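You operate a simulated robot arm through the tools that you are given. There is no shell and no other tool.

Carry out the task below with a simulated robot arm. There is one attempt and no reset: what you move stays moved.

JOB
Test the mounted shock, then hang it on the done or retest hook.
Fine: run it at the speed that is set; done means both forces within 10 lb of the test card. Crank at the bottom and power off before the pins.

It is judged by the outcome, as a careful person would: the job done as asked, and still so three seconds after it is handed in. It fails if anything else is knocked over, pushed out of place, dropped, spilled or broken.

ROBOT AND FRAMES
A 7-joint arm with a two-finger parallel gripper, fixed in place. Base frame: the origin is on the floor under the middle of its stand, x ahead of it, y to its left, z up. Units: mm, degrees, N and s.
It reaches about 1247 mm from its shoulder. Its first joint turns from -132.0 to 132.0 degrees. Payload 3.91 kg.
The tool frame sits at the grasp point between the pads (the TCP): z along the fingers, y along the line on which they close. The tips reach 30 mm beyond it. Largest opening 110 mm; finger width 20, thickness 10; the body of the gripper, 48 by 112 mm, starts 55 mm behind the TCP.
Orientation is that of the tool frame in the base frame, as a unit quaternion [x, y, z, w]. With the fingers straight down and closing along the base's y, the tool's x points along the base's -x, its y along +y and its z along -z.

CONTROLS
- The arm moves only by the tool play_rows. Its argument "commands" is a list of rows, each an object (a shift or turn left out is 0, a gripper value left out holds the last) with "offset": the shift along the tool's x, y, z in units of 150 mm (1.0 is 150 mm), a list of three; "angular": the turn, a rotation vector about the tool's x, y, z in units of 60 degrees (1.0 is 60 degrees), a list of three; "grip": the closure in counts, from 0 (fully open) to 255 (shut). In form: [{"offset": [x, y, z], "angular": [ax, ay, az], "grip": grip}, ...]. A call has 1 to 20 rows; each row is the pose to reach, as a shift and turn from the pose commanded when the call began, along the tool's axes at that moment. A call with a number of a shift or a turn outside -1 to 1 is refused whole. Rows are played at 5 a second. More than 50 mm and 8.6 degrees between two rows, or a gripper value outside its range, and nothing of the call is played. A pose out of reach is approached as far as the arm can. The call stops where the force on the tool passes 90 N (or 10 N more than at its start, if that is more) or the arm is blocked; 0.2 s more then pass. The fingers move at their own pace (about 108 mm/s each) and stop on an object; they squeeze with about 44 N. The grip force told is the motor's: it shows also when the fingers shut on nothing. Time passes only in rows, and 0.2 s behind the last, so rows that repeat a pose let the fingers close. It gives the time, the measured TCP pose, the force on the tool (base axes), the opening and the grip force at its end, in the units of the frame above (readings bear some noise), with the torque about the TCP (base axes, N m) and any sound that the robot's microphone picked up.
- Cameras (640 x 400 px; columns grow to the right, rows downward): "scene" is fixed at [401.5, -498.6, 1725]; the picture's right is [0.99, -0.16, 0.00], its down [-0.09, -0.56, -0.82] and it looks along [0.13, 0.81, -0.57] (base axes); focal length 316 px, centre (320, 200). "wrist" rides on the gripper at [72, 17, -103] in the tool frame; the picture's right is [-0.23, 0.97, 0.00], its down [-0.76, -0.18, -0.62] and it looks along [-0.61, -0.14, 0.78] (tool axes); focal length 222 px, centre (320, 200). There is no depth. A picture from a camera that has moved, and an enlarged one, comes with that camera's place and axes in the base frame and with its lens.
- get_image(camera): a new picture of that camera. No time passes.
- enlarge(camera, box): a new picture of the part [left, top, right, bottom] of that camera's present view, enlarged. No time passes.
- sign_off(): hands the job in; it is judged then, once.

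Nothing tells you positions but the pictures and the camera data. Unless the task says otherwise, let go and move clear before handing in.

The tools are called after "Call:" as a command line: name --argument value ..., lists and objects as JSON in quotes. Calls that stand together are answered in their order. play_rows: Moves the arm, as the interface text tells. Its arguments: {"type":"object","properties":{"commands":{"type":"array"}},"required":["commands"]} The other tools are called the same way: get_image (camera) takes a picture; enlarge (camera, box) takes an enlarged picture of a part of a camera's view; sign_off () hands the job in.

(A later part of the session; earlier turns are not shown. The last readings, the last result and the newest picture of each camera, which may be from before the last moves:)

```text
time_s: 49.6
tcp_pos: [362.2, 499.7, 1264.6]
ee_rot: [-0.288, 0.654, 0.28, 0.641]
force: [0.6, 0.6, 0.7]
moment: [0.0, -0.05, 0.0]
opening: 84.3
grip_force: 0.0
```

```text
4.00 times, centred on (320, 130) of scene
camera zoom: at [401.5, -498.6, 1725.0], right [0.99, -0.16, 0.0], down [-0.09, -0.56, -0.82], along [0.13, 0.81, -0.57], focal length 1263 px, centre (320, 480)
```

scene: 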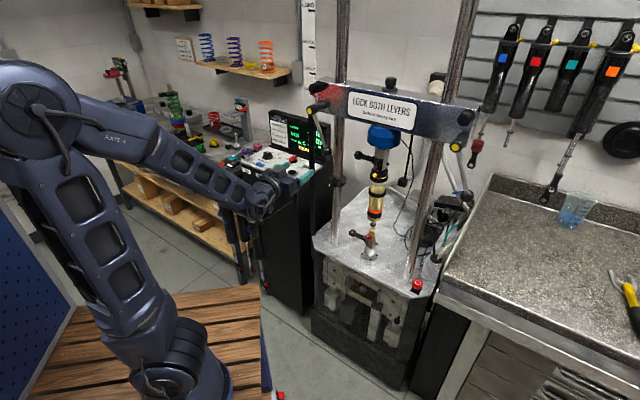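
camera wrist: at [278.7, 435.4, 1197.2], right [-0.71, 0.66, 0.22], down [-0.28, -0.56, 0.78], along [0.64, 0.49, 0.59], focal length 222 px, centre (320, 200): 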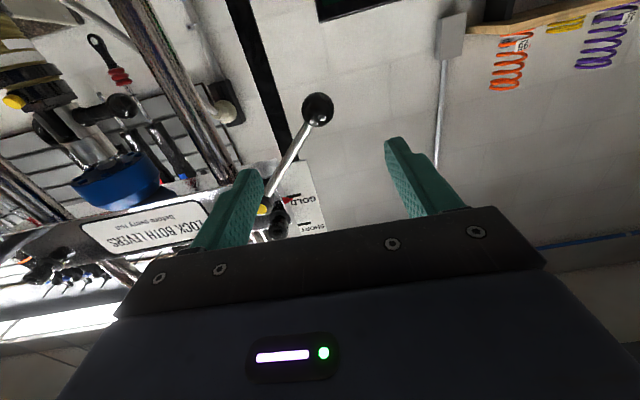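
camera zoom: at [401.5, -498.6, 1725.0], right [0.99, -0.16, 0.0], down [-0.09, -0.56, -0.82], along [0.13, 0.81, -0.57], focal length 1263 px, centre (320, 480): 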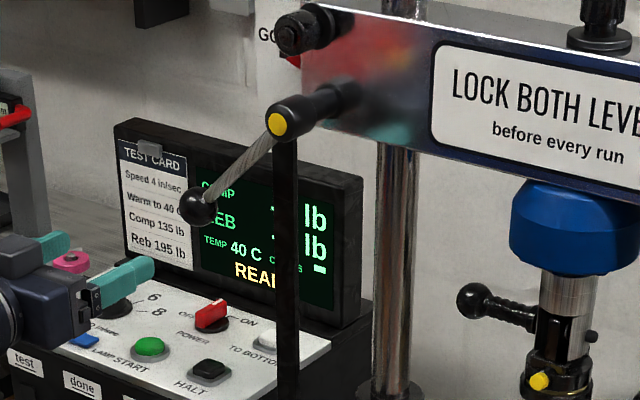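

The left lever stays put at the clockwise stop. Now I'll travel along the front of the dyno toward the right lever, keeping well clear of the shock and pins.

Call:
play_rows --commands '[{"offset": [0, -0.3, 0]}, {"offset": [0, -0.6, 0]}, {"offset": [0, -0.9, 0]}, {"offset": [0, -1.0, 0]}]'

Call:
play_rows --commands '[{"offset": [0.02, -0.3, -0.05]}, {"offset": [0.05, -0.6, -0.1]}, {"offset": [0.05, -0.9, -0.15]}, {"offset": [0.05, -1.0, -0.15]}]'

Call:
play_rows --commands '[{"offset": [0.02, -0.3, 0]}, {"offset": [0.05, -0.6, 0]}, {"offset": [0.05, -0.9, 0]}, {"offset": [0.05, -1.0, 0]}]'

Call:
get_image --camera "wrist"

Call:
get_image --camera "scene"

```text
time_s: 50.6
tcp_pos: [471.0, 398.0, 1266.1]
ee_rot: [-0.289, 0.654, 0.281, 0.641]
force: [-0.6, 0.1, 0.3]
moment: [0.01, 0.01, -0.02]
opening: 84.4
grip_force: 0.0
```

```text
time_s: 51.6
tcp_pos: [568.3, 279.1, 1260.6]
ee_rot: [-0.289, 0.654, 0.28, 0.641]
force: [0.3, -0.1, 0.6]
moment: [-0.01, 0.0, -0.01]
opening: 84.0
grip_force: 0.1
```

```text
time_s: 52.6
tcp_pos: [675.8, 176.0, 1250.3]
ee_rot: [-0.289, 0.654, 0.28, 0.641]
force: [-1.0, 0.5, -0.1]
moment: [0.0, 0.0, 0.0]
opening: 84.1
grip_force: 0.1
```

```text
taken
camera wrist: at [594.5, 112.4, 1182.6], right [-0.72, 0.66, 0.22], down [-0.28, -0.57, 0.78], along [0.64, 0.49, 0.59], focal length 222 px, centre (320, 200)
```

wrist: 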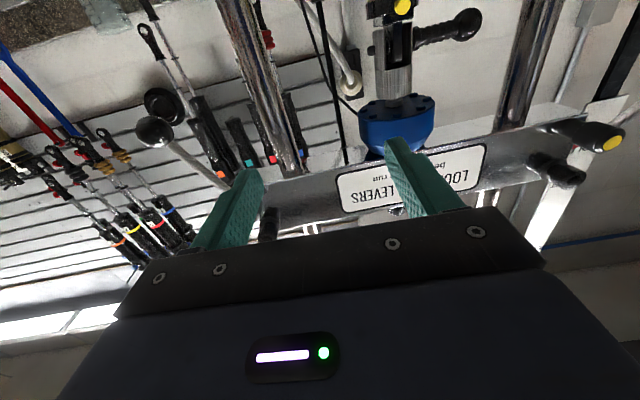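

```text
taken
```

scene: 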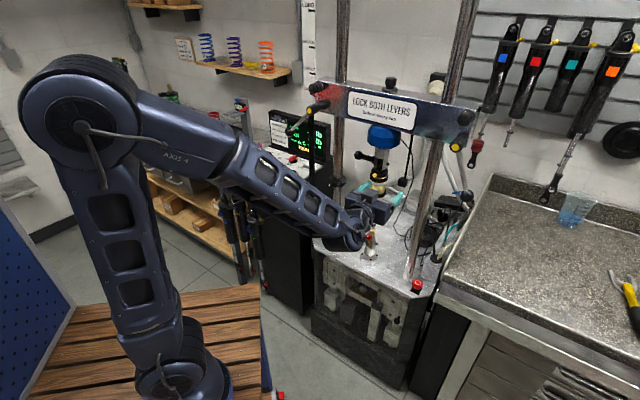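

The right ball confirms at (925, 158, 1231). I'll continue right to line up in front of it.

Call:
play_rows --commands '[{"offset": [0.04, -0.3, 0]}, {"offset": [0.08, -0.6, 0]}, {"offset": [0.1, -0.8, 0]}]'

Call:
play_rows --commands '[{"offset": [0.02, -0.25, 0]}, {"offset": [0.03, -0.5, 0]}]'

Call:
get_image --camera "wrist"

Call:
enlarge --camera "wrist" --box '[220, 30, 420, 230]'

Call:
enlarge --camera "scene" --box '[390, 80, 510, 200]'

```text
time_s: 53.4
tcp_pos: [763.8, 94.6, 1240.0]
ee_rot: [-0.289, 0.653, 0.281, 0.641]
force: [0.4, -0.3, -0.1]
moment: [-0.03, 0.05, -0.02]
opening: 84.4
grip_force: 0.0
```

```text
time_s: 54.0
tcp_pos: [818.3, 44.2, 1231.8]
ee_rot: [-0.29, 0.653, 0.281, 0.641]
force: [-1.2, 0.7, 1.3]
moment: [-0.03, 0.0, -0.01]
opening: 84.1
grip_force: 0.0
```

```text
taken
camera wrist: at [735.8, -19.8, 1163.6], right [-0.72, 0.66, 0.22], down [-0.28, -0.57, 0.77], along [0.64, 0.49, 0.59], focal length 222 px, centre (320, 200)
```

wrist: 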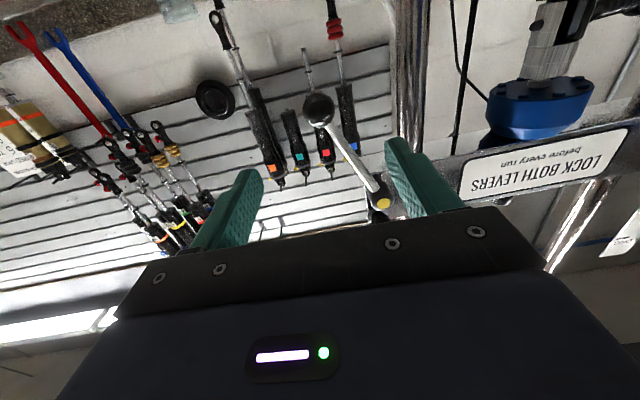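

```text
2.00 times, centred on (320, 130) of wrist
camera zoom: at [735.8, -19.8, 1163.6], right [-0.72, 0.66, 0.22], down [-0.28, -0.57, 0.77], along [0.64, 0.49, 0.59], focal length 444 px, centre (320, 340)
```

zoom: 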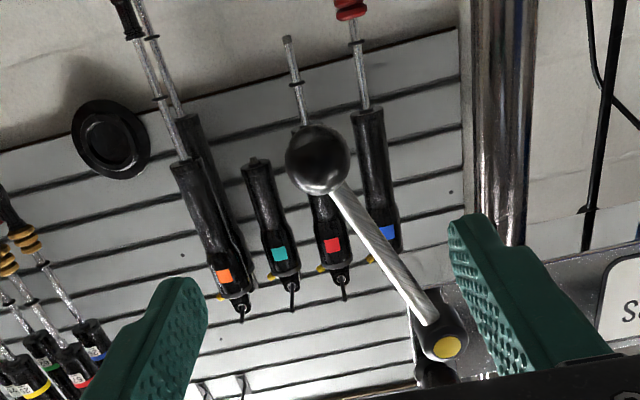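

```text
3.33 times, centred on (450, 140) of scene
camera zoom: at [401.5, -498.6, 1725.0], right [0.99, -0.16, 0.0], down [-0.09, -0.56, -0.82], along [0.13, 0.81, -0.57], focal length 1053 px, centre (-113, 400)
```

zoom: 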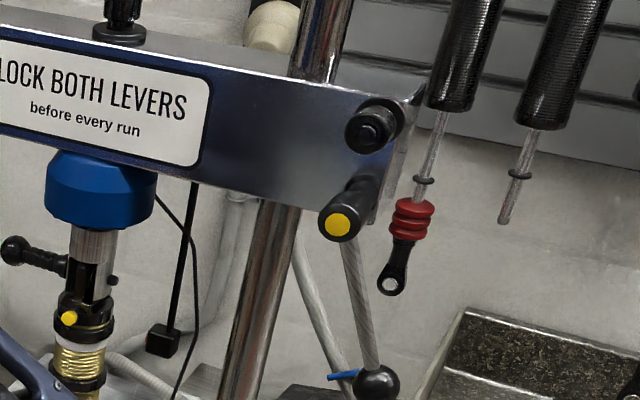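

The right ball is lined up, and the right column is at about (883, 295), well behind the tips. Approaching and gripping the ball.

Call:
play_rows --commands '[{"offset": [0, -0.01, 0.25]}, {"offset": [0, -0.01, 0.5]}, {"offset": [0, -0.01, 0.75]}, {"offset": [0, -0.01, 0.96]}]'

Call:
get_image --camera "wrist"

```text
time_s: 55.0
tcp_pos: [916.0, 148.9, 1231.6]
ee_rot: [-0.289, 0.653, 0.28, 0.641]
force: [0.1, 0.2, 1.4]
moment: [-0.03, 0.06, -0.02]
opening: 84.1
grip_force: 0.1
```

```text
taken
camera wrist: at [833.6, 85.3, 1163.0], right [-0.71, 0.66, 0.22], down [-0.28, -0.57, 0.77], along [0.64, 0.49, 0.59], focal length 222 px, centre (320, 200)
```

wrist: 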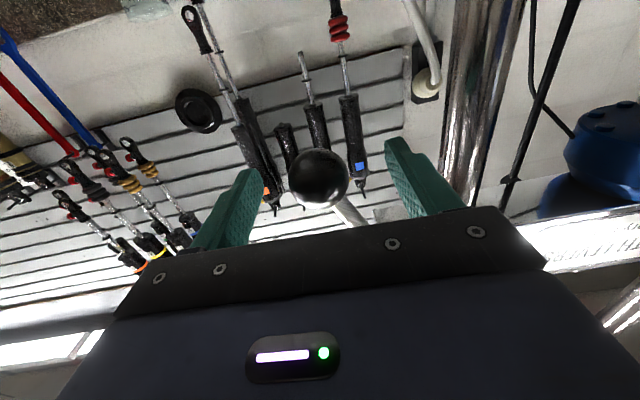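

Gripping the right ball. First I'll feel a little counter-clockwise to learn where the loose end stop is, then turn it clockwise.

Call:
play_rows --commands '[{"grip": 150}, {"grip": 190}, {"grip": 255}, {"grip": 255}]'

Call:
play_rows --commands '[{"offset": [-0.016, -0.034, 0], "grip": 255}, {"offset": [-0.033, -0.069, 0], "grip": 255}, {"offset": [-0.06, -0.115, 0], "grip": 255}, {"offset": [-0.087, -0.159, 0], "grip": 255}]'

```text
time_s: 56.0
tcp_pos: [916.6, 149.3, 1230.4]
ee_rot: [-0.288, 0.654, 0.28, 0.641]
force: [7.1, 1.0, -0.2]
moment: [0.16, 0.08, -0.09]
opening: 36.3
grip_force: 44.8
```

```text
time_s: 56.8
tcp_pos: [921.6, 151.6, 1236.2]
ee_rot: [-0.295, 0.652, 0.287, 0.637]
force: [-20.7, 3.9, 5.0]
moment: [-0.15, 0.12, -0.22]
opening: 36.3
grip_force: 45.0
stopped in row 3: the force on the tool passed its limit at 94 N (the readings are from after the stop); the commanded pose is now the measured one
```

There is a hard counter-clockwise stop right at the starting position, so the levers began at the fully loosened end. Clockwise is therefore the locking direction. Now I swing the right lever clockwise along its arc.

Call:
play_rows --commands '[{"offset": [0.041, 0.0965, 0.005], "grip": 255}, {"offset": [0.079, 0.23, 0.0126], "grip": 255}, {"offset": [0.099, 0.368, 0.02], "grip": 255}, {"offset": [0.099, 0.508, 0.028], "grip": 255}, {"offset": [0.079, 0.645, 0.035], "grip": 255}, {"offset": [0.041, 0.779, 0.0426], "grip": 255}, {"offset": [-0.016, 0.906, 0.0495], "grip": 255}]'

Call:
get_image --camera "wrist"

Call:
enlarge --camera "scene" --box '[370, 80, 490, 200]'

```text
time_s: 58.4
tcp_pos: [825.3, 244.2, 1238.5]
ee_rot: [-0.293, 0.652, 0.286, 0.638]
force: [-5.4, -15.5, 2.9]
moment: [0.0, 0.43, 0.21]
opening: 36.9
grip_force: 44.7
```

```text
taken
camera wrist: at [743.0, 179.3, 1170.0], right [-0.72, 0.65, 0.23], down [-0.27, -0.57, 0.78], along [0.63, 0.5, 0.59], focal length 222 px, centre (320, 200)
```

wrist: 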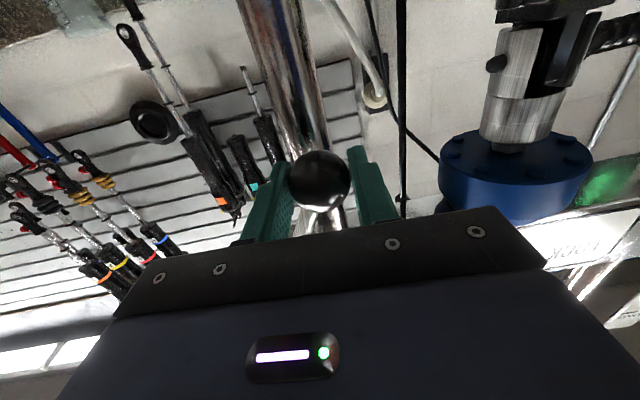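

```text
3.33 times, centred on (430, 140) of scene
camera zoom: at [401.5, -498.6, 1725.0], right [0.99, -0.16, 0.0], down [-0.09, -0.56, -0.82], along [0.13, 0.81, -0.57], focal length 1053 px, centre (-47, 400)
```

zoom: 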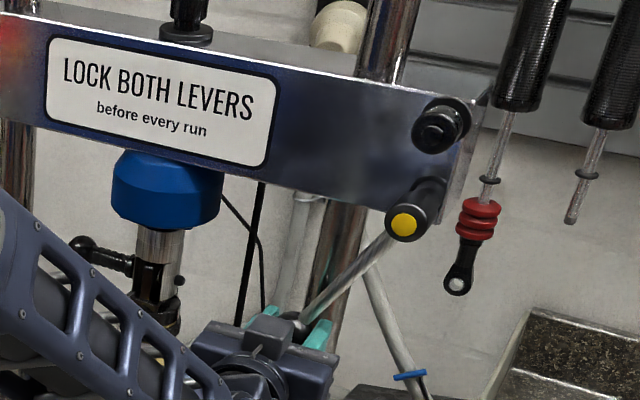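

About −28° now with light resistance. Continuing to the clockwise stop.

Call:
play_rows --commands '[{"offset": [-0.035, 0.06, -0.012], "grip": 255}, {"offset": [-0.073, 0.119, -0.01], "grip": 255}, {"offset": [-0.11, 0.168, -0.008], "grip": 255}, {"offset": [-0.151, 0.213, -0.006], "grip": 255}, {"offset": [-0.19, 0.245, -0.006], "grip": 255}]'

Call:
enlarge --camera "scene" --box '[370, 80, 490, 200]'

```text
time_s: 59.5
tcp_pos: [798.2, 268.7, 1262.5]
ee_rot: [-0.292, 0.656, 0.284, 0.635]
force: [33.8, 2.5, -23.8]
moment: [-0.25, 0.46, -0.05]
opening: 36.5
grip_force: 44.9
```

```text
3.33 times, centred on (430, 140) of scene
camera zoom: at [401.5, -498.6, 1725.0], right [0.99, -0.16, 0.0], down [-0.09, -0.56, -0.82], along [0.13, 0.81, -0.57], focal length 1053 px, centre (-47, 400)
```

zoom: 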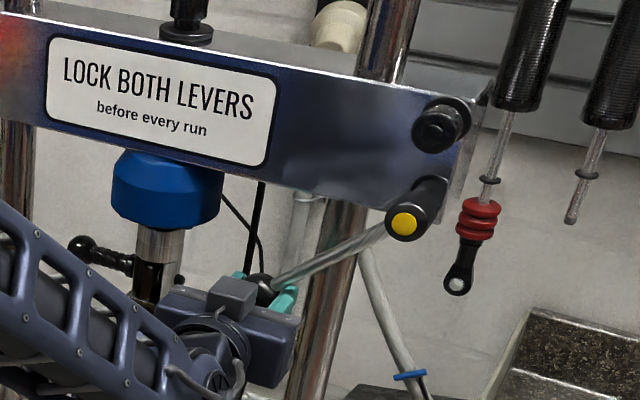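

Resistance is building near the same angle as the left one's stop. One more small push to confirm it is seated.

Call:
play_rows --commands '[{"offset": [-0.03, 0.025, 0], "grip": 255}, {"offset": [-0.06, 0.045, 0], "grip": 255}, {"offset": [-0.09, 0.06, 0], "grip": 255}]'

Call:
play_rows --commands '[{"grip": 180}, {"grip": 130}, {"grip": 60}, {"grip": 60}]'

Call:
play_rows --commands '[{"offset": [0, 0, -0.2]}, {"offset": [0, 0, -0.45]}, {"offset": [0, 0, -0.7]}, {"offset": [0, 0, -0.95]}]'

Call:
get_image --camera "wrist"

Call:
get_image --camera "scene"

```text
time_s: 60.4
tcp_pos: [798.5, 268.0, 1279.5]
ee_rot: [-0.289, 0.656, 0.282, 0.638]
force: [66.5, -44.0, -27.9]
moment: [-0.38, 1.68, 0.01]
opening: 36.8
grip_force: 44.6
```

```text
time_s: 61.4
tcp_pos: [790.2, 276.8, 1281.7]
ee_rot: [-0.294, 0.652, 0.286, 0.637]
force: [0.1, -0.6, -0.9]
moment: [-0.03, 0.0, 0.04]
opening: 84.3
grip_force: 0.0
```

```text
time_s: 62.4
tcp_pos: [697.9, 169.8, 1283.1]
ee_rot: [-0.294, 0.653, 0.286, 0.637]
force: [0.4, 0.3, -0.3]
moment: [0.06, -0.03, 0.04]
opening: 84.3
grip_force: 0.0
```

```text
taken
camera wrist: at [616.5, 103.7, 1216.1], right [-0.72, 0.65, 0.23], down [-0.27, -0.57, 0.78], along [0.63, 0.5, 0.59], focal length 222 px, centre (320, 200)
```

wrist: 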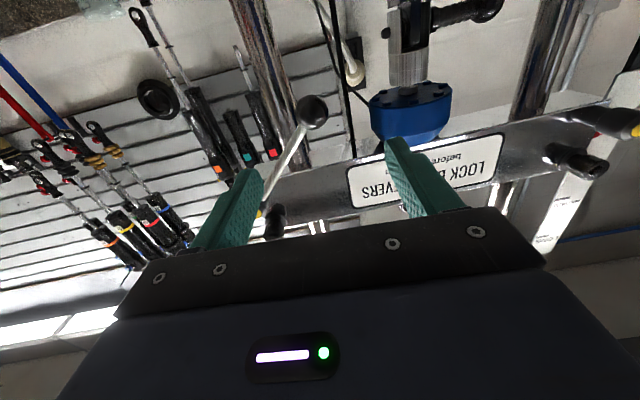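

```text
taken
```

scene: 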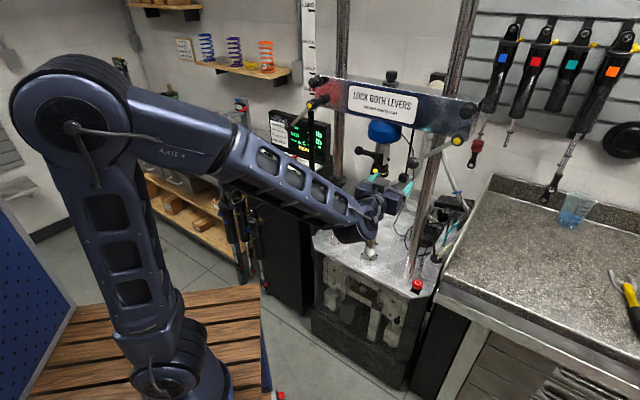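

Both levers now rest at their clockwise stops. Next I go back along the dyno front toward the panel to press START, giving the left lever's ball, now at about (454, 598, 1267), a wide berth.

Call:
play_rows --commands '[{"offset": [-0.1, 0.3, -0.05]}, {"offset": [-0.2, 0.6, -0.1]}, {"offset": [-0.3, 0.9, -0.15]}, {"offset": [-0.3, 1.0, -0.15]}]'

Call:
play_rows --commands '[{"offset": [0, 0.3, -0.05]}, {"offset": [0, 0.6, -0.1]}, {"offset": [0, 0.9, -0.15]}, {"offset": [0, 1.0, -0.15]}]'

Call:
play_rows --commands '[{"offset": [0, 0.3, -0.1]}, {"offset": [0, 0.6, -0.2]}, {"offset": [0, 0.9, -0.3]}, {"offset": [0, 1.0, -0.4]}]'

Call:
play_rows --commands '[{"angular": [0, 0.14, 0], "grip": 255}, {"angular": [0, 0.28, 0]}, {"angular": [0, 0.42, 0]}, {"angular": [0, 0.56, 0]}, {"angular": [0, 0.7, 0]}, {"angular": [0, 0.84, 0]}, {"angular": [0, 0.98, 0]}]'

Call:
get_image --camera "wrist"

Call:
get_image --camera "scene"

```text
time_s: 63.4
tcp_pos: [571.8, 253.3, 1327.8]
ee_rot: [-0.294, 0.653, 0.286, 0.637]
force: [0.5, 0.2, 0.1]
moment: [-0.01, 0.0, 0.02]
opening: 84.1
grip_force: 0.0
```

```text
time_s: 64.3
tcp_pos: [442.3, 336.2, 1327.2]
ee_rot: [-0.294, 0.653, 0.286, 0.637]
force: [0.9, 0.0, -0.1]
moment: [0.01, 0.01, 0.02]
opening: 84.2
grip_force: 0.1
```

```text
time_s: 65.3
tcp_pos: [290.0, 392.0, 1327.4]
ee_rot: [-0.293, 0.653, 0.285, 0.637]
force: [0.8, 0.7, 1.1]
moment: [-0.01, 0.03, 0.03]
opening: 84.4
grip_force: 0.0
```

```text
time_s: 67.0
tcp_pos: [292.9, 392.5, 1329.9]
ee_rot: [-0.397, 0.881, 0.104, 0.234]
force: [-0.9, -0.1, 0.5]
moment: [-0.03, -0.03, -0.03]
opening: 0.3
grip_force: 37.6
```

```text
taken
camera wrist: at [203.6, 319.4, 1385.4], right [-0.6, 0.79, 0.11], down [0.37, 0.15, 0.92], along [0.71, 0.59, -0.38], focal length 222 px, centre (320, 200)
```

wrist: 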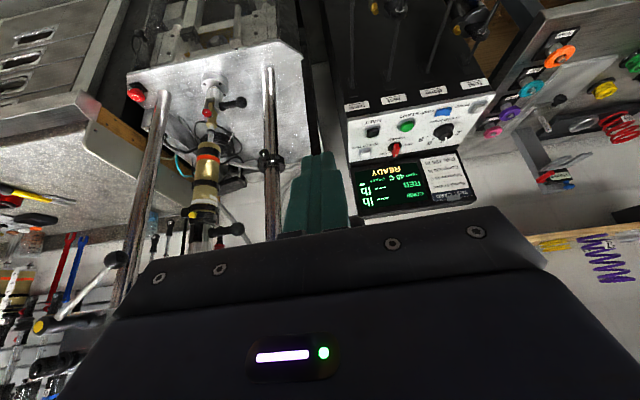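

```text
taken
```

scene: 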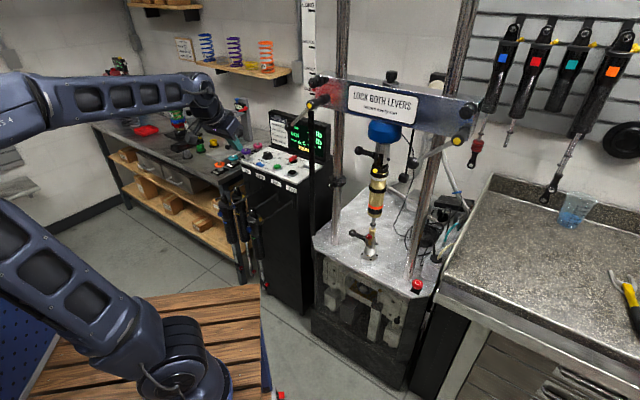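

The view is clear, but the beam and shock may look slightly different from the first picture. I'll zoom in on the same regions to compare before starting anything.

Call:
enlarge --camera "scene" --box '[300, 60, 480, 180]'

Call:
enlarge --camera "scene" --box '[340, 140, 420, 200]'

Call:
enlarge --camera "scene" --box '[340, 200, 420, 260]'

Call:
enlarge --camera "scene" --box '[300, 70, 364, 110]'

```text
3.33 times, centred on (390, 120) of scene
camera zoom: at [401.5, -498.6, 1725.0], right [0.99, -0.16, 0.0], down [-0.09, -0.56, -0.82], along [0.13, 0.81, -0.57], focal length 1053 px, centre (87, 467)
```

zoom: 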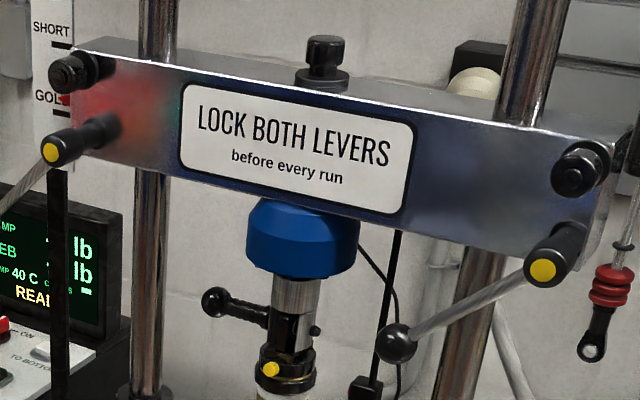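

```text
6.67 times, centred on (380, 170) of scene
camera zoom: at [401.5, -498.6, 1725.0], right [0.99, -0.16, 0.0], down [-0.09, -0.56, -0.82], along [0.13, 0.81, -0.57], focal length 2106 px, centre (-80, 400)
```

zoom: 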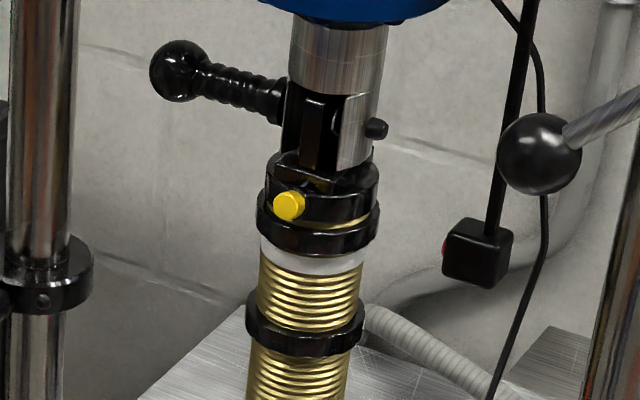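

```text
6.67 times, centred on (380, 230) of scene
camera zoom: at [401.5, -498.6, 1725.0], right [0.99, -0.16, 0.0], down [-0.09, -0.56, -0.82], along [0.13, 0.81, -0.57], focal length 2106 px, centre (-80, 0)
```

zoom: 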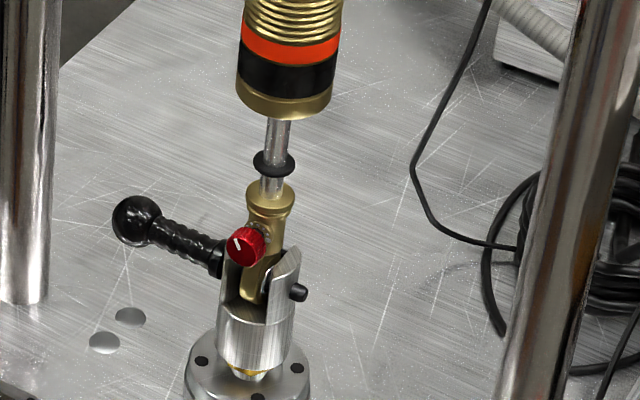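

```text
10.00 times, centred on (332, 90) of scene
camera zoom: at [401.5, -498.6, 1725.0], right [0.99, -0.16, 0.0], down [-0.09, -0.56, -0.82], along [0.13, 0.81, -0.57], focal length 3158 px, centre (200, 1300)
```

zoom: 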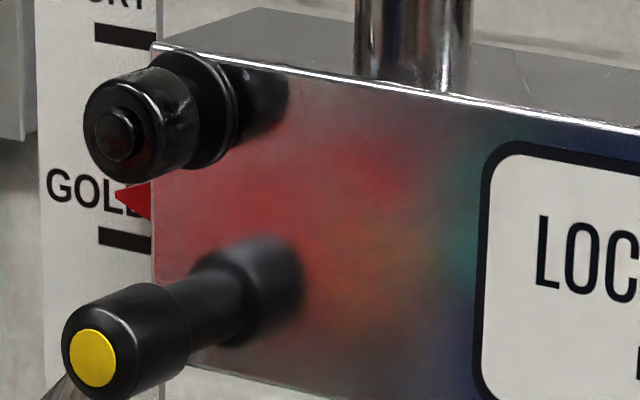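

Comparing images, the beam has risen about 20 mm from the GOLD mark. It moved during my last push, with both levers at the clockwise end. Earlier pushes of similar force did not move it while one lever was still at its original end, so the original (counter-clockwise) end was LOCKED and I have unlocked both. I'll correct this by pushing the beam back down to its mark and returning both levers to their original stops. First I position above the beam.

Call:
play_rows --commands '[{"offset": [-0.11, -0.1, -0.19]}, {"offset": [-0.22, -0.2, -0.38]}, {"offset": [-0.33, -0.3, -0.57]}, {"offset": [-0.433, -0.4, -0.75]}]'

Call:
play_rows --commands '[{"offset": [-0.21, -0.167, -0.03]}, {"offset": [-0.42, -0.333, -0.06]}, {"offset": [-0.63, -0.5, -0.095]}, {"offset": [-0.844, -0.667, -0.127]}]'

Call:
get_image --camera "wrist"

Call:
get_image --camera "scene"

```text
time_s: 68.0
tcp_pos: [334.6, 351.3, 1460.9]
ee_rot: [-0.396, 0.882, 0.104, 0.234]
force: [0.4, -0.3, 0.5]
moment: [0.01, -0.05, 0.01]
opening: 0.2
grip_force: 37.0
```

```text
time_s: 69.0
tcp_pos: [481.2, 360.9, 1538.8]
ee_rot: [-0.396, 0.881, 0.104, 0.235]
force: [-1.0, -0.4, 1.0]
moment: [0.0, -0.02, 0.0]
opening: 0.0
grip_force: 37.8
```

```text
taken
camera wrist: at [392.1, 288.7, 1595.1], right [-0.6, 0.79, 0.11], down [0.36, 0.15, 0.92], along [0.71, 0.59, -0.38], focal length 222 px, centre (320, 200)
```

wrist: 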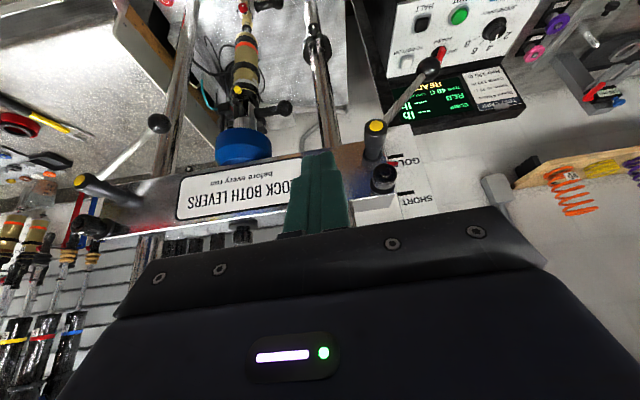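

```text
taken
```

scene: 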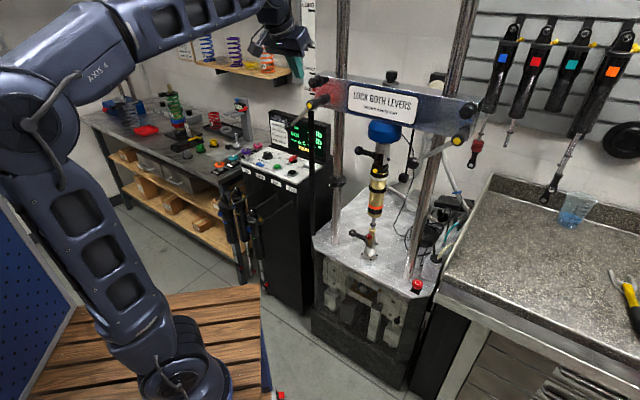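

I have a good view of the whole beam. I'll continue over the beam top between the left column and the centre knob, at about 40 mm height.

Call:
play_rows --commands '[{"offset": [-0.19, -0.1, 0.11]}, {"offset": [-0.38, -0.2, 0.22]}, {"offset": [-0.573, -0.307, 0.33]}]'

Call:
get_image --camera "wrist"

Call:
get_image --camera "scene"

```text
time_s: 69.8
tcp_pos: [578.6, 404.6, 1541.3]
ee_rot: [-0.397, 0.881, 0.106, 0.235]
force: [-0.7, -0.1, 1.3]
moment: [-0.03, -0.07, -0.01]
opening: 0.0
grip_force: 37.3
```

```text
taken
camera wrist: at [490.9, 332.6, 1596.4], right [-0.6, 0.79, 0.11], down [0.36, 0.15, 0.92], along [0.71, 0.59, -0.38], focal length 222 px, centre (320, 200)
```

wrist: 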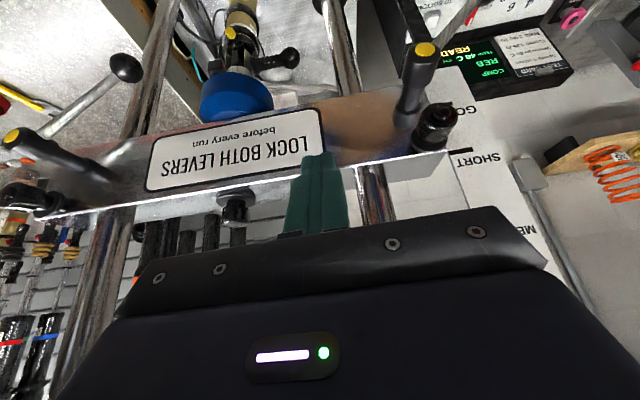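

```text
taken
```

scene: 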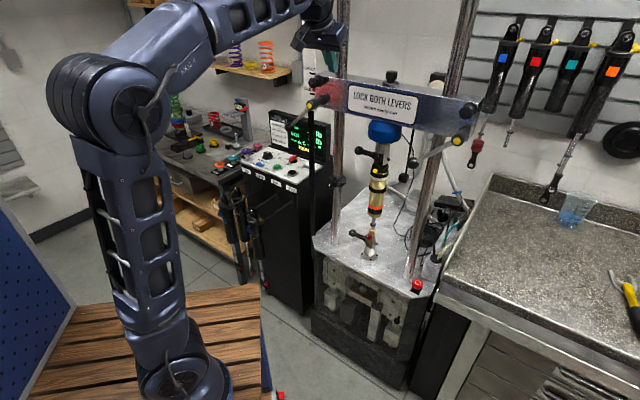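

Call:
play_rows --commands '[{"offset": [-0.22, -0.1, 0.125]}, {"offset": [-0.44, -0.2, 0.25]}, {"offset": [-0.66, -0.307, 0.38]}]'

Call:
get_image --camera "wrist"

Call:
enlarge --camera "scene" --box '[300, 20, 480, 180]'

```text
time_s: 70.5
tcp_pos: [687.9, 457.3, 1538.5]
ee_rot: [-0.397, 0.881, 0.105, 0.235]
force: [0.0, -1.3, 0.6]
moment: [-0.03, -0.05, -0.01]
opening: 0.1
grip_force: 38.1
```

```text
taken
camera wrist: at [600.6, 385.8, 1592.9], right [-0.6, 0.79, 0.11], down [0.36, 0.14, 0.92], along [0.71, 0.59, -0.38], focal length 222 px, centre (320, 200)
```

wrist: 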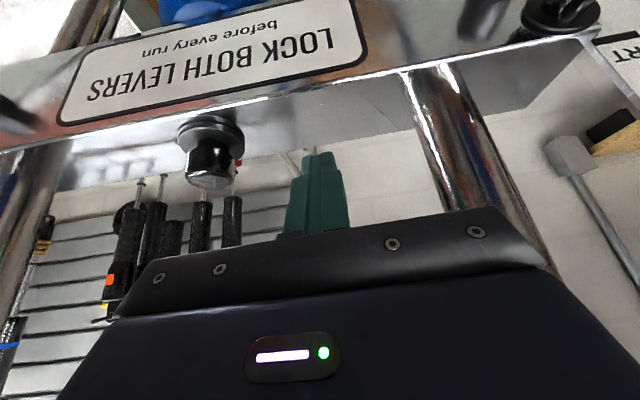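

```text
2.50 times, centred on (390, 100) of scene
camera zoom: at [401.5, -498.6, 1725.0], right [0.99, -0.16, 0.0], down [-0.09, -0.56, -0.82], along [0.13, 0.81, -0.57], focal length 790 px, centre (145, 450)
```

zoom: 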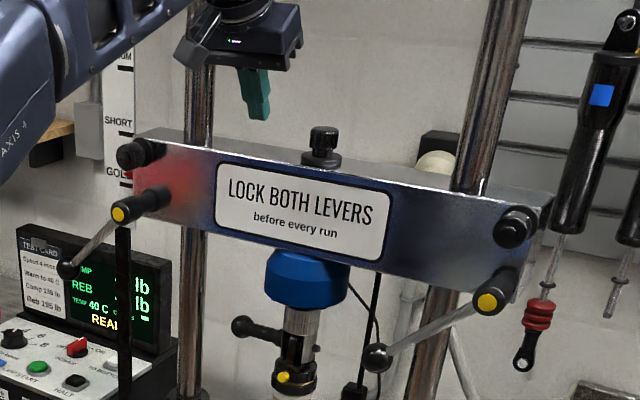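

The tips are over the middle of the beam top, about 40 mm above it. I'll come straight down in base Z in small steps and watch the force.

Call:
play_rows --commands '[{"offset": [0.05, 0, 0.0866]}, {"offset": [0.1, 0, 0.173]}]'

Call:
play_rows --commands '[{"offset": [0.017, 0, 0.029]}, {"offset": [0.033, 0, 0.058]}]'

```text
time_s: 71.2
tcp_pos: [689.0, 457.9, 1505.7]
ee_rot: [-0.396, 0.882, 0.105, 0.235]
force: [0.7, 0.2, 0.5]
moment: [0.03, 0.05, 0.01]
opening: 0.0
grip_force: 37.4
```

```text
time_s: 71.8
tcp_pos: [689.7, 457.7, 1500.3]
ee_rot: [-0.396, 0.881, 0.105, 0.236]
force: [3.7, 2.2, 16.7]
moment: [0.2, -0.19, -0.17]
opening: 0.3
grip_force: 37.4
```

Contact with the beam top at TCP z 1500. Pressing down a few mm at a time.

Call:
play_rows --commands '[{"offset": [0.008, 0, 0.0145]}, {"offset": [0.017, 0, 0.029]}, {"offset": [0.017, 0, 0.029]}]'

Call:
play_rows --commands '[{"offset": [0.008, 0, 0.0145]}, {"offset": [0.017, 0, 0.029]}, {"offset": [0.017, 0, 0.029]}]'

Call:
enlarge --camera "scene" --box '[300, 60, 480, 180]'

```text
time_s: 72.5
tcp_pos: [688.6, 460.0, 1493.1]
ee_rot: [-0.396, 0.882, 0.104, 0.233]
force: [0.1, 0.0, 0.2]
moment: [0.01, -0.02, 0.0]
opening: 0.0
grip_force: 37.1
```

```text
time_s: 73.3
tcp_pos: [689.4, 457.1, 1488.7]
ee_rot: [-0.397, 0.881, 0.105, 0.234]
force: [0.1, 0.7, -0.2]
moment: [0.03, 0.01, 0.01]
opening: 0.0
grip_force: 37.8
```

```text
3.33 times, centred on (390, 120) of scene
camera zoom: at [401.5, -498.6, 1725.0], right [0.99, -0.16, 0.0], down [-0.09, -0.56, -0.82], along [0.13, 0.81, -0.57], focal length 1053 px, centre (87, 467)
```

zoom: 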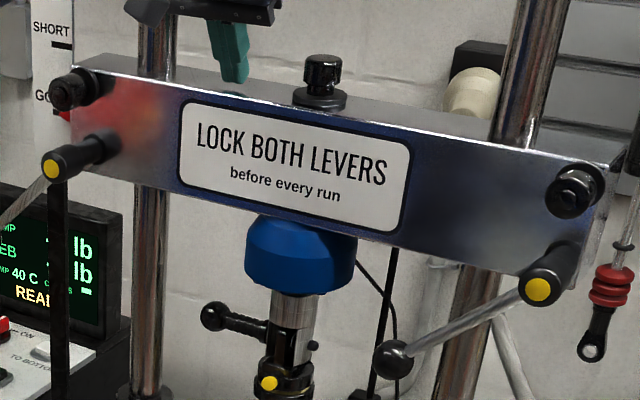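

The beam slid back down with a very light push, which confirms it was unlocked. I'll compare its height with the initial image at high zoom.

Call:
enlarge --camera "scene" --box '[300, 70, 364, 110]'

Call:
enlarge --camera "scene" --box '[340, 140, 420, 200]'

Call:
enlarge --camera "scene" --box '[340, 200, 420, 260]'

Call:
enlarge --camera "scene" --box '[430, 100, 510, 220]'

```text
10.00 times, centred on (332, 90) of scene
camera zoom: at [401.5, -498.6, 1725.0], right [0.99, -0.16, 0.0], down [-0.09, -0.56, -0.82], along [0.13, 0.81, -0.57], focal length 3158 px, centre (200, 1300)
```

zoom: 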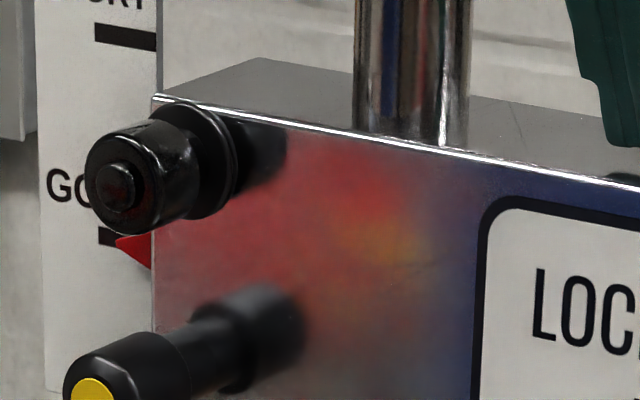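

```text
6.67 times, centred on (380, 170) of scene
camera zoom: at [401.5, -498.6, 1725.0], right [0.99, -0.16, 0.0], down [-0.09, -0.56, -0.82], along [0.13, 0.81, -0.57], focal length 2106 px, centre (-80, 400)
```

zoom: 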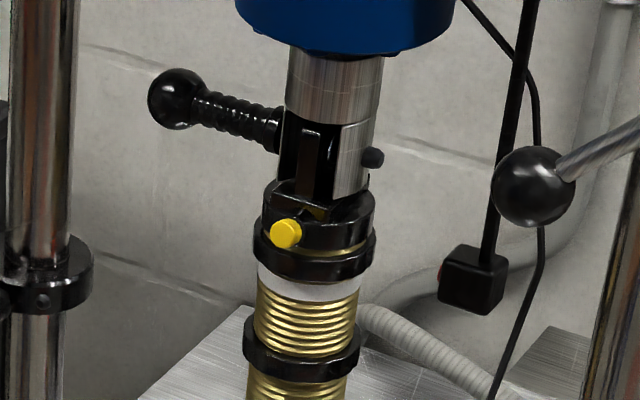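

```text
6.67 times, centred on (380, 230) of scene
camera zoom: at [401.5, -498.6, 1725.0], right [0.99, -0.16, 0.0], down [-0.09, -0.56, -0.82], along [0.13, 0.81, -0.57], focal length 2106 px, centre (-80, 0)
```

zoom: 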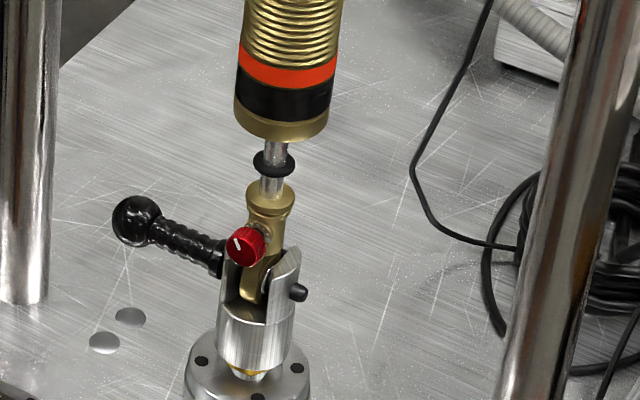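

```text
3.33 times, centred on (470, 160) of scene
camera zoom: at [401.5, -498.6, 1725.0], right [0.99, -0.16, 0.0], down [-0.09, -0.56, -0.82], along [0.13, 0.81, -0.57], focal length 1053 px, centre (-180, 333)
```

zoom: 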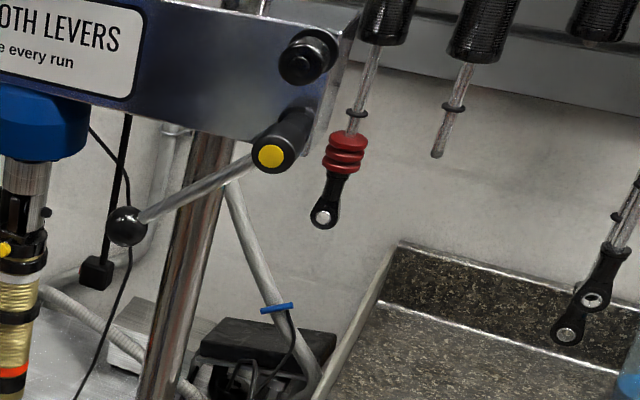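

The beam is back within about 2 mm of its initial height, right by the GOLD tick. Now I'll retreat from above the beam, go horizontal, and return the right lever to its original locked stop.

Call:
play_rows --commands '[{"offset": [-0.075, 0, -0.13]}, {"offset": [-0.15, 0, -0.26]}, {"offset": [-0.2, 0, -0.35]}]'

Call:
play_rows --commands '[{"offset": [0.24, 0, -0.139]}, {"offset": [0.48, 0, -0.278]}, {"offset": [0.722, 0, -0.417]}]'

Call:
play_rows --commands '[{"offset": [0.24, 0, -0.139]}, {"offset": [0.48, 0, -0.278]}, {"offset": [0.722, 0, -0.417]}]'

Call:
play_rows --commands '[{"angular": [0, -0.14, 0], "grip": 60}, {"angular": [0, -0.28, 0]}, {"angular": [0, -0.42, 0]}, {"angular": [0, -0.56, 0]}, {"angular": [0, -0.7, 0]}, {"angular": [0, -0.84, 0]}, {"angular": [0, -0.98, 0]}]'

Call:
get_image --camera "scene"

Call:
enlarge --camera "scene" --box '[300, 70, 364, 110]'

```text
time_s: 74.2
tcp_pos: [688.7, 457.5, 1548.4]
ee_rot: [-0.396, 0.882, 0.104, 0.236]
force: [-0.2, 0.0, 0.5]
moment: [0.0, -0.01, -0.02]
opening: 0.0
grip_force: 37.5
```

```text
time_s: 75.0
tcp_pos: [608.0, 366.1, 1550.0]
ee_rot: [-0.397, 0.881, 0.105, 0.234]
force: [0.5, 1.1, -0.8]
moment: [-0.03, 0.04, 0.0]
opening: 0.1
grip_force: 38.2
```

```text
time_s: 75.8
tcp_pos: [523.9, 272.0, 1550.6]
ee_rot: [-0.397, 0.881, 0.105, 0.233]
force: [0.7, 0.3, -0.4]
moment: [-0.03, 0.02, -0.02]
opening: 0.0
grip_force: 37.9
```

```text
time_s: 77.3
tcp_pos: [525.7, 271.1, 1548.9]
ee_rot: [-0.292, 0.654, 0.283, 0.638]
force: [-3.8, 5.9, -0.3]
moment: [0.04, -0.02, -0.52]
opening: 84.1
grip_force: 0.1
```

```text
taken
```

scene: 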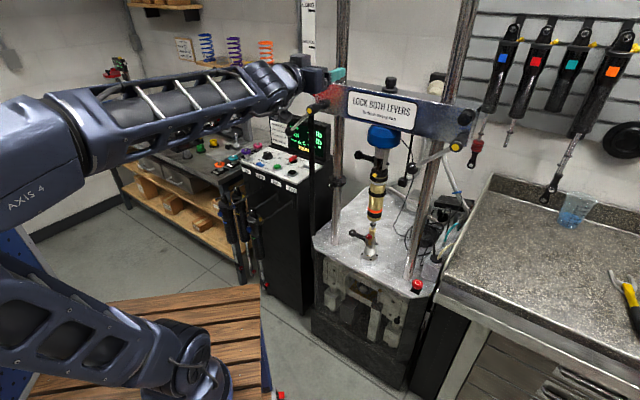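

```text
10.00 times, centred on (332, 90) of scene
camera zoom: at [401.5, -498.6, 1725.0], right [0.99, -0.16, 0.0], down [-0.09, -0.56, -0.82], along [0.13, 0.81, -0.57], focal length 3158 px, centre (200, 1300)
```

zoom: 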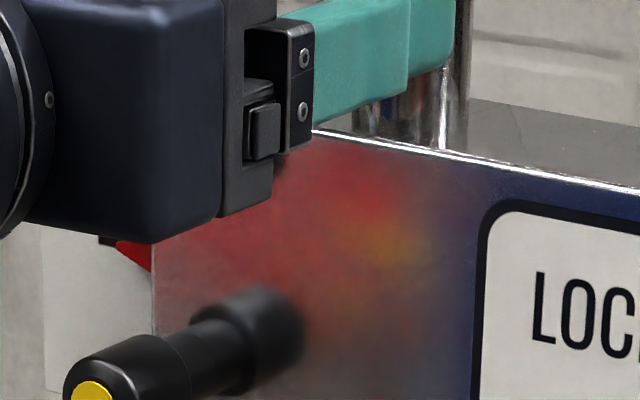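

Beam height is unchanged. Moving down and right to in front of the right lever ball at about (804, 275, 1266).

Call:
play_rows --commands '[{"offset": [0.236, -0.164, 0.03]}, {"offset": [0.472, -0.328, 0.065]}, {"offset": [0.71, -0.49, 0.1]}, {"offset": [0.945, -0.657, 0.13]}]'

Call:
play_rows --commands '[{"offset": [0.236, -0.164, 0.03]}, {"offset": [0.472, -0.328, 0.065]}, {"offset": [0.71, -0.49, 0.1]}, {"offset": [0.945, -0.657, 0.13]}]'

Call:
get_image --camera "wrist"

Call:
get_image --camera "scene"

```text
time_s: 78.3
tcp_pos: [608.1, 217.8, 1409.3]
ee_rot: [-0.294, 0.653, 0.286, 0.637]
force: [0.0, 1.3, 0.5]
moment: [0.0, 0.0, -0.05]
opening: 84.2
grip_force: 0.0
```

```text
time_s: 79.3
tcp_pos: [690.8, 164.0, 1265.8]
ee_rot: [-0.293, 0.653, 0.285, 0.638]
force: [0.0, 0.5, -0.3]
moment: [-0.01, 0.0, -0.02]
opening: 84.1
grip_force: 0.0
```

```text
taken
camera wrist: at [609.7, 99.4, 1198.5], right [-0.73, 0.65, 0.22], down [-0.27, -0.57, 0.78], along [0.63, 0.5, 0.59], focal length 222 px, centre (320, 200)
```

wrist: 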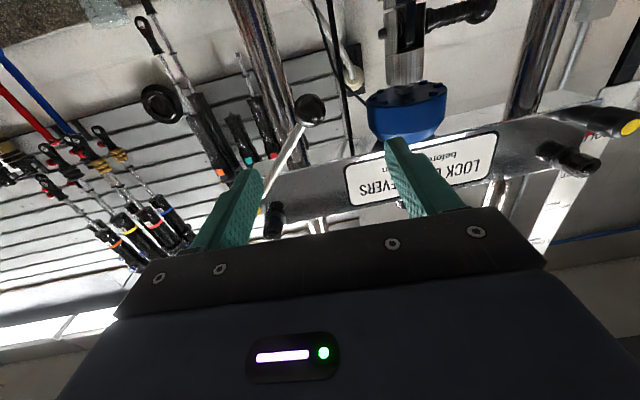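

```text
taken
```

scene: 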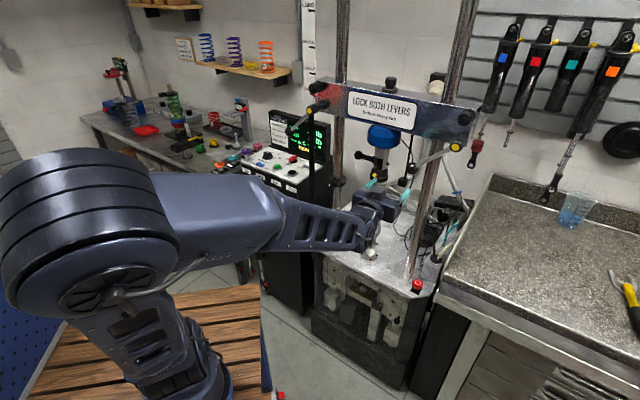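

Call:
play_rows --commands '[{"offset": [0, -0.03, 0.25]}, {"offset": [0, -0.065, 0.5]}, {"offset": [0, -0.065, 0.75]}, {"offset": [0, -0.065, 0.9]}]'

Call:
play_rows --commands '[{"offset": [0, 0, 0.06]}, {"offset": [0, 0, 0.11]}]'

Call:
get_image --camera "wrist"

```text
time_s: 80.3
tcp_pos: [769.1, 230.8, 1266.3]
ee_rot: [-0.293, 0.654, 0.286, 0.636]
force: [0.8, -1.3, -1.6]
moment: [0.03, -0.06, 0.08]
opening: 84.5
grip_force: 0.0
out of reach, approached as far as the arm can: row 3, 4
```

```text
time_s: 81.0
tcp_pos: [767.9, 231.0, 1266.4]
ee_rot: [-0.295, 0.653, 0.287, 0.636]
force: [0.4, -0.3, 0.3]
moment: [-0.01, 0.0, -0.01]
opening: 84.3
grip_force: 0.1
out of reach, approached as far as the arm can: row 1, 2
```

```text
taken
camera wrist: at [686.2, 165.8, 1198.3], right [-0.73, 0.65, 0.23], down [-0.27, -0.57, 0.78], along [0.63, 0.5, 0.59], focal length 222 px, centre (320, 200)
```

wrist: 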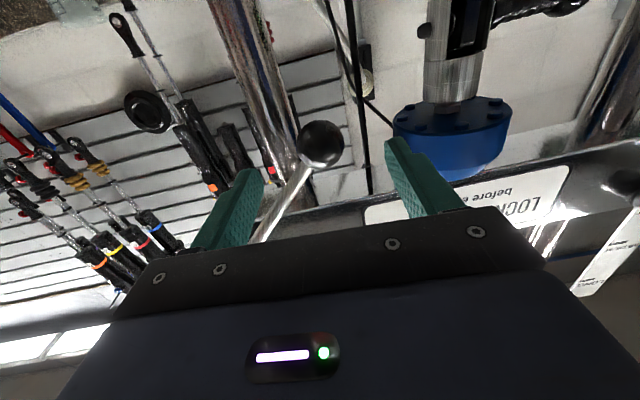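

The arm's elbow has ended up in a lower posture that cannot reach the ball from here. I'll retreat and retrace the earlier route along the front so the elbow comes back up, then approach again.

Call:
play_rows --commands '[{"offset": [0, 0, -0.25]}, {"offset": [0, 0, -0.5]}, {"offset": [0, 0, -0.75]}, {"offset": [0, 0, -1.0]}]'

Call:
play_rows --commands '[{"offset": [-0.1, 0.3, 0]}, {"offset": [-0.2, 0.6, 0]}, {"offset": [-0.3, 0.9, 0]}, {"offset": [-0.35, 1.0, 0]}]'

Call:
play_rows --commands '[{"offset": [-0.1, 0.3, 0]}, {"offset": [-0.2, 0.6, 0]}, {"offset": [-0.3, 0.9, 0]}, {"offset": [-0.35, 1.0, 0]}]'

Call:
get_image --camera "scene"

```text
time_s: 82.0
tcp_pos: [666.8, 117.5, 1267.9]
ee_rot: [-0.294, 0.653, 0.286, 0.637]
force: [0.0, -0.9, 0.0]
moment: [0.02, 0.03, 0.03]
opening: 84.0
grip_force: 0.2
```

```text
time_s: 83.0
tcp_pos: [555.2, 218.5, 1321.9]
ee_rot: [-0.294, 0.652, 0.286, 0.637]
force: [-0.4, 0.1, 0.3]
moment: [-0.03, -0.04, 0.05]
opening: 84.2
grip_force: 0.0
```

```text
time_s: 84.0
tcp_pos: [442.8, 318.4, 1372.3]
ee_rot: [-0.294, 0.653, 0.286, 0.637]
force: [-0.5, 0.0, -0.7]
moment: [-0.01, -0.02, 0.0]
opening: 84.1
grip_force: 0.0
```

```text
taken
```

scene: 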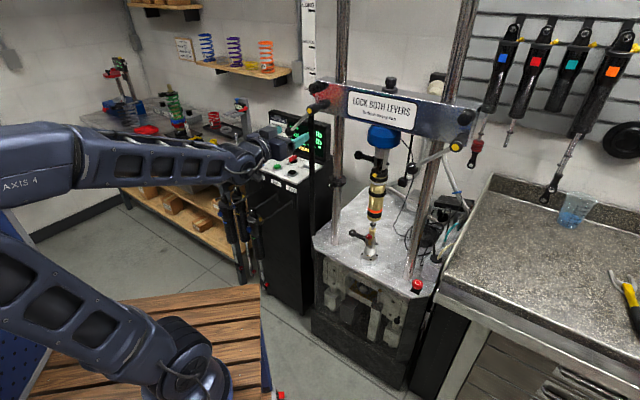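

Call:
play_rows --commands '[{"offset": [0, 0.25, 0.05]}, {"offset": [0, 0.5, 0.1]}, {"offset": [-0.1, 0.75, 0.17]}, {"offset": [-0.2, 0.95, 0.17]}]'

Call:
play_rows --commands '[{"offset": [0.2, -0.14, 0]}, {"offset": [0.4, -0.28, 0]}, {"offset": [0.6, -0.43, 0]}]'

Call:
play_rows --commands '[{"offset": [0.2, -0.14, 0]}, {"offset": [0.4, -0.28, 0]}, {"offset": [0.6, -0.43, 0]}]'

Call:
get_image --camera "scene"

```text
time_s: 85.0
tcp_pos: [356.2, 434.6, 1403.8]
ee_rot: [-0.294, 0.654, 0.285, 0.636]
force: [0.0, 0.1, 0.9]
moment: [0.01, 0.0, 0.06]
opening: 84.4
grip_force: 0.0
```

```text
time_s: 85.8
tcp_pos: [402.6, 386.7, 1315.2]
ee_rot: [-0.293, 0.653, 0.286, 0.637]
force: [0.2, 0.1, 1.0]
moment: [-0.02, 0.0, -0.08]
opening: 84.4
grip_force: 0.1
```

```text
time_s: 86.5
tcp_pos: [454.1, 356.6, 1234.4]
ee_rot: [-0.295, 0.652, 0.287, 0.637]
force: [-0.1, -0.2, -0.1]
moment: [-0.01, 0.04, -0.02]
opening: 84.4
grip_force: 0.1
out of reach, approached as far as the arm can: row 3
```

```text
taken
```

scene: 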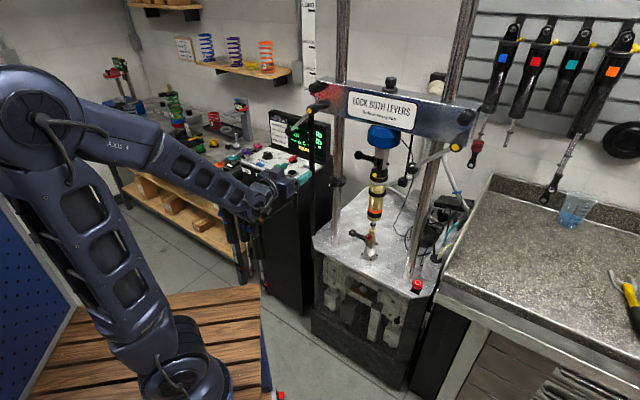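

The elbow is back up. Now along the front to the right again, toward the point in front of the right ball.

Call:
play_rows --commands '[{"offset": [-0.03, -0.3, 0]}, {"offset": [-0.06, -0.6, 0]}, {"offset": [-0.1, -0.9, 0]}, {"offset": [-0.107, -1.0, 0]}]'

Call:
play_rows --commands '[{"offset": [-0.03, -0.3, 0]}, {"offset": [-0.06, -0.6, 0]}, {"offset": [-0.1, -0.9, 0.05]}, {"offset": [-0.107, -1.0, 0.1]}]'

Call:
get_image --camera "scene"

Call:
get_image --camera "wrist"

```text
time_s: 87.5
tcp_pos: [568.7, 256.9, 1249.5]
ee_rot: [-0.294, 0.652, 0.287, 0.638]
force: [0.0, 0.4, 0.6]
moment: [0.0, 0.01, -0.05]
opening: 84.3
grip_force: 0.0
```

```text
time_s: 88.5
tcp_pos: [690.8, 170.0, 1262.1]
ee_rot: [-0.294, 0.652, 0.286, 0.637]
force: [-0.8, 0.2, 0.3]
moment: [0.04, 0.03, -0.03]
opening: 84.4
grip_force: 0.0
```

```text
taken
```

scene: 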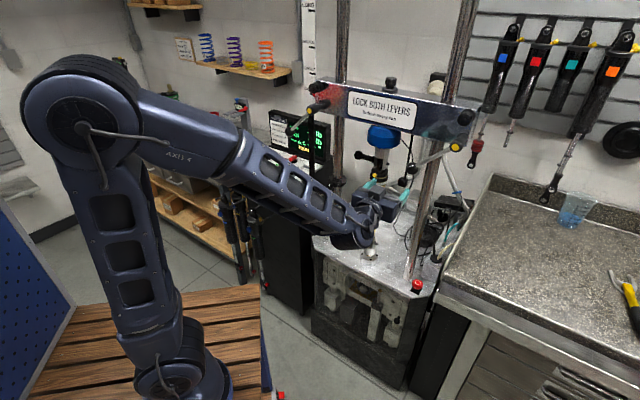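

```text
taken
camera wrist: at [609.4, 104.7, 1194.8], right [-0.72, 0.65, 0.23], down [-0.27, -0.57, 0.78], along [0.63, 0.5, 0.59], focal length 222 px, centre (320, 200)
```

wrist: 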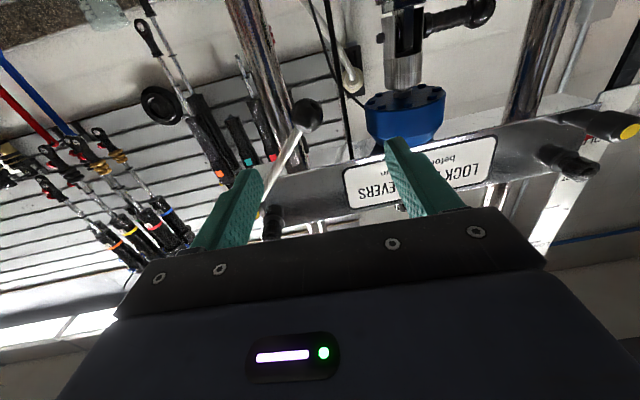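

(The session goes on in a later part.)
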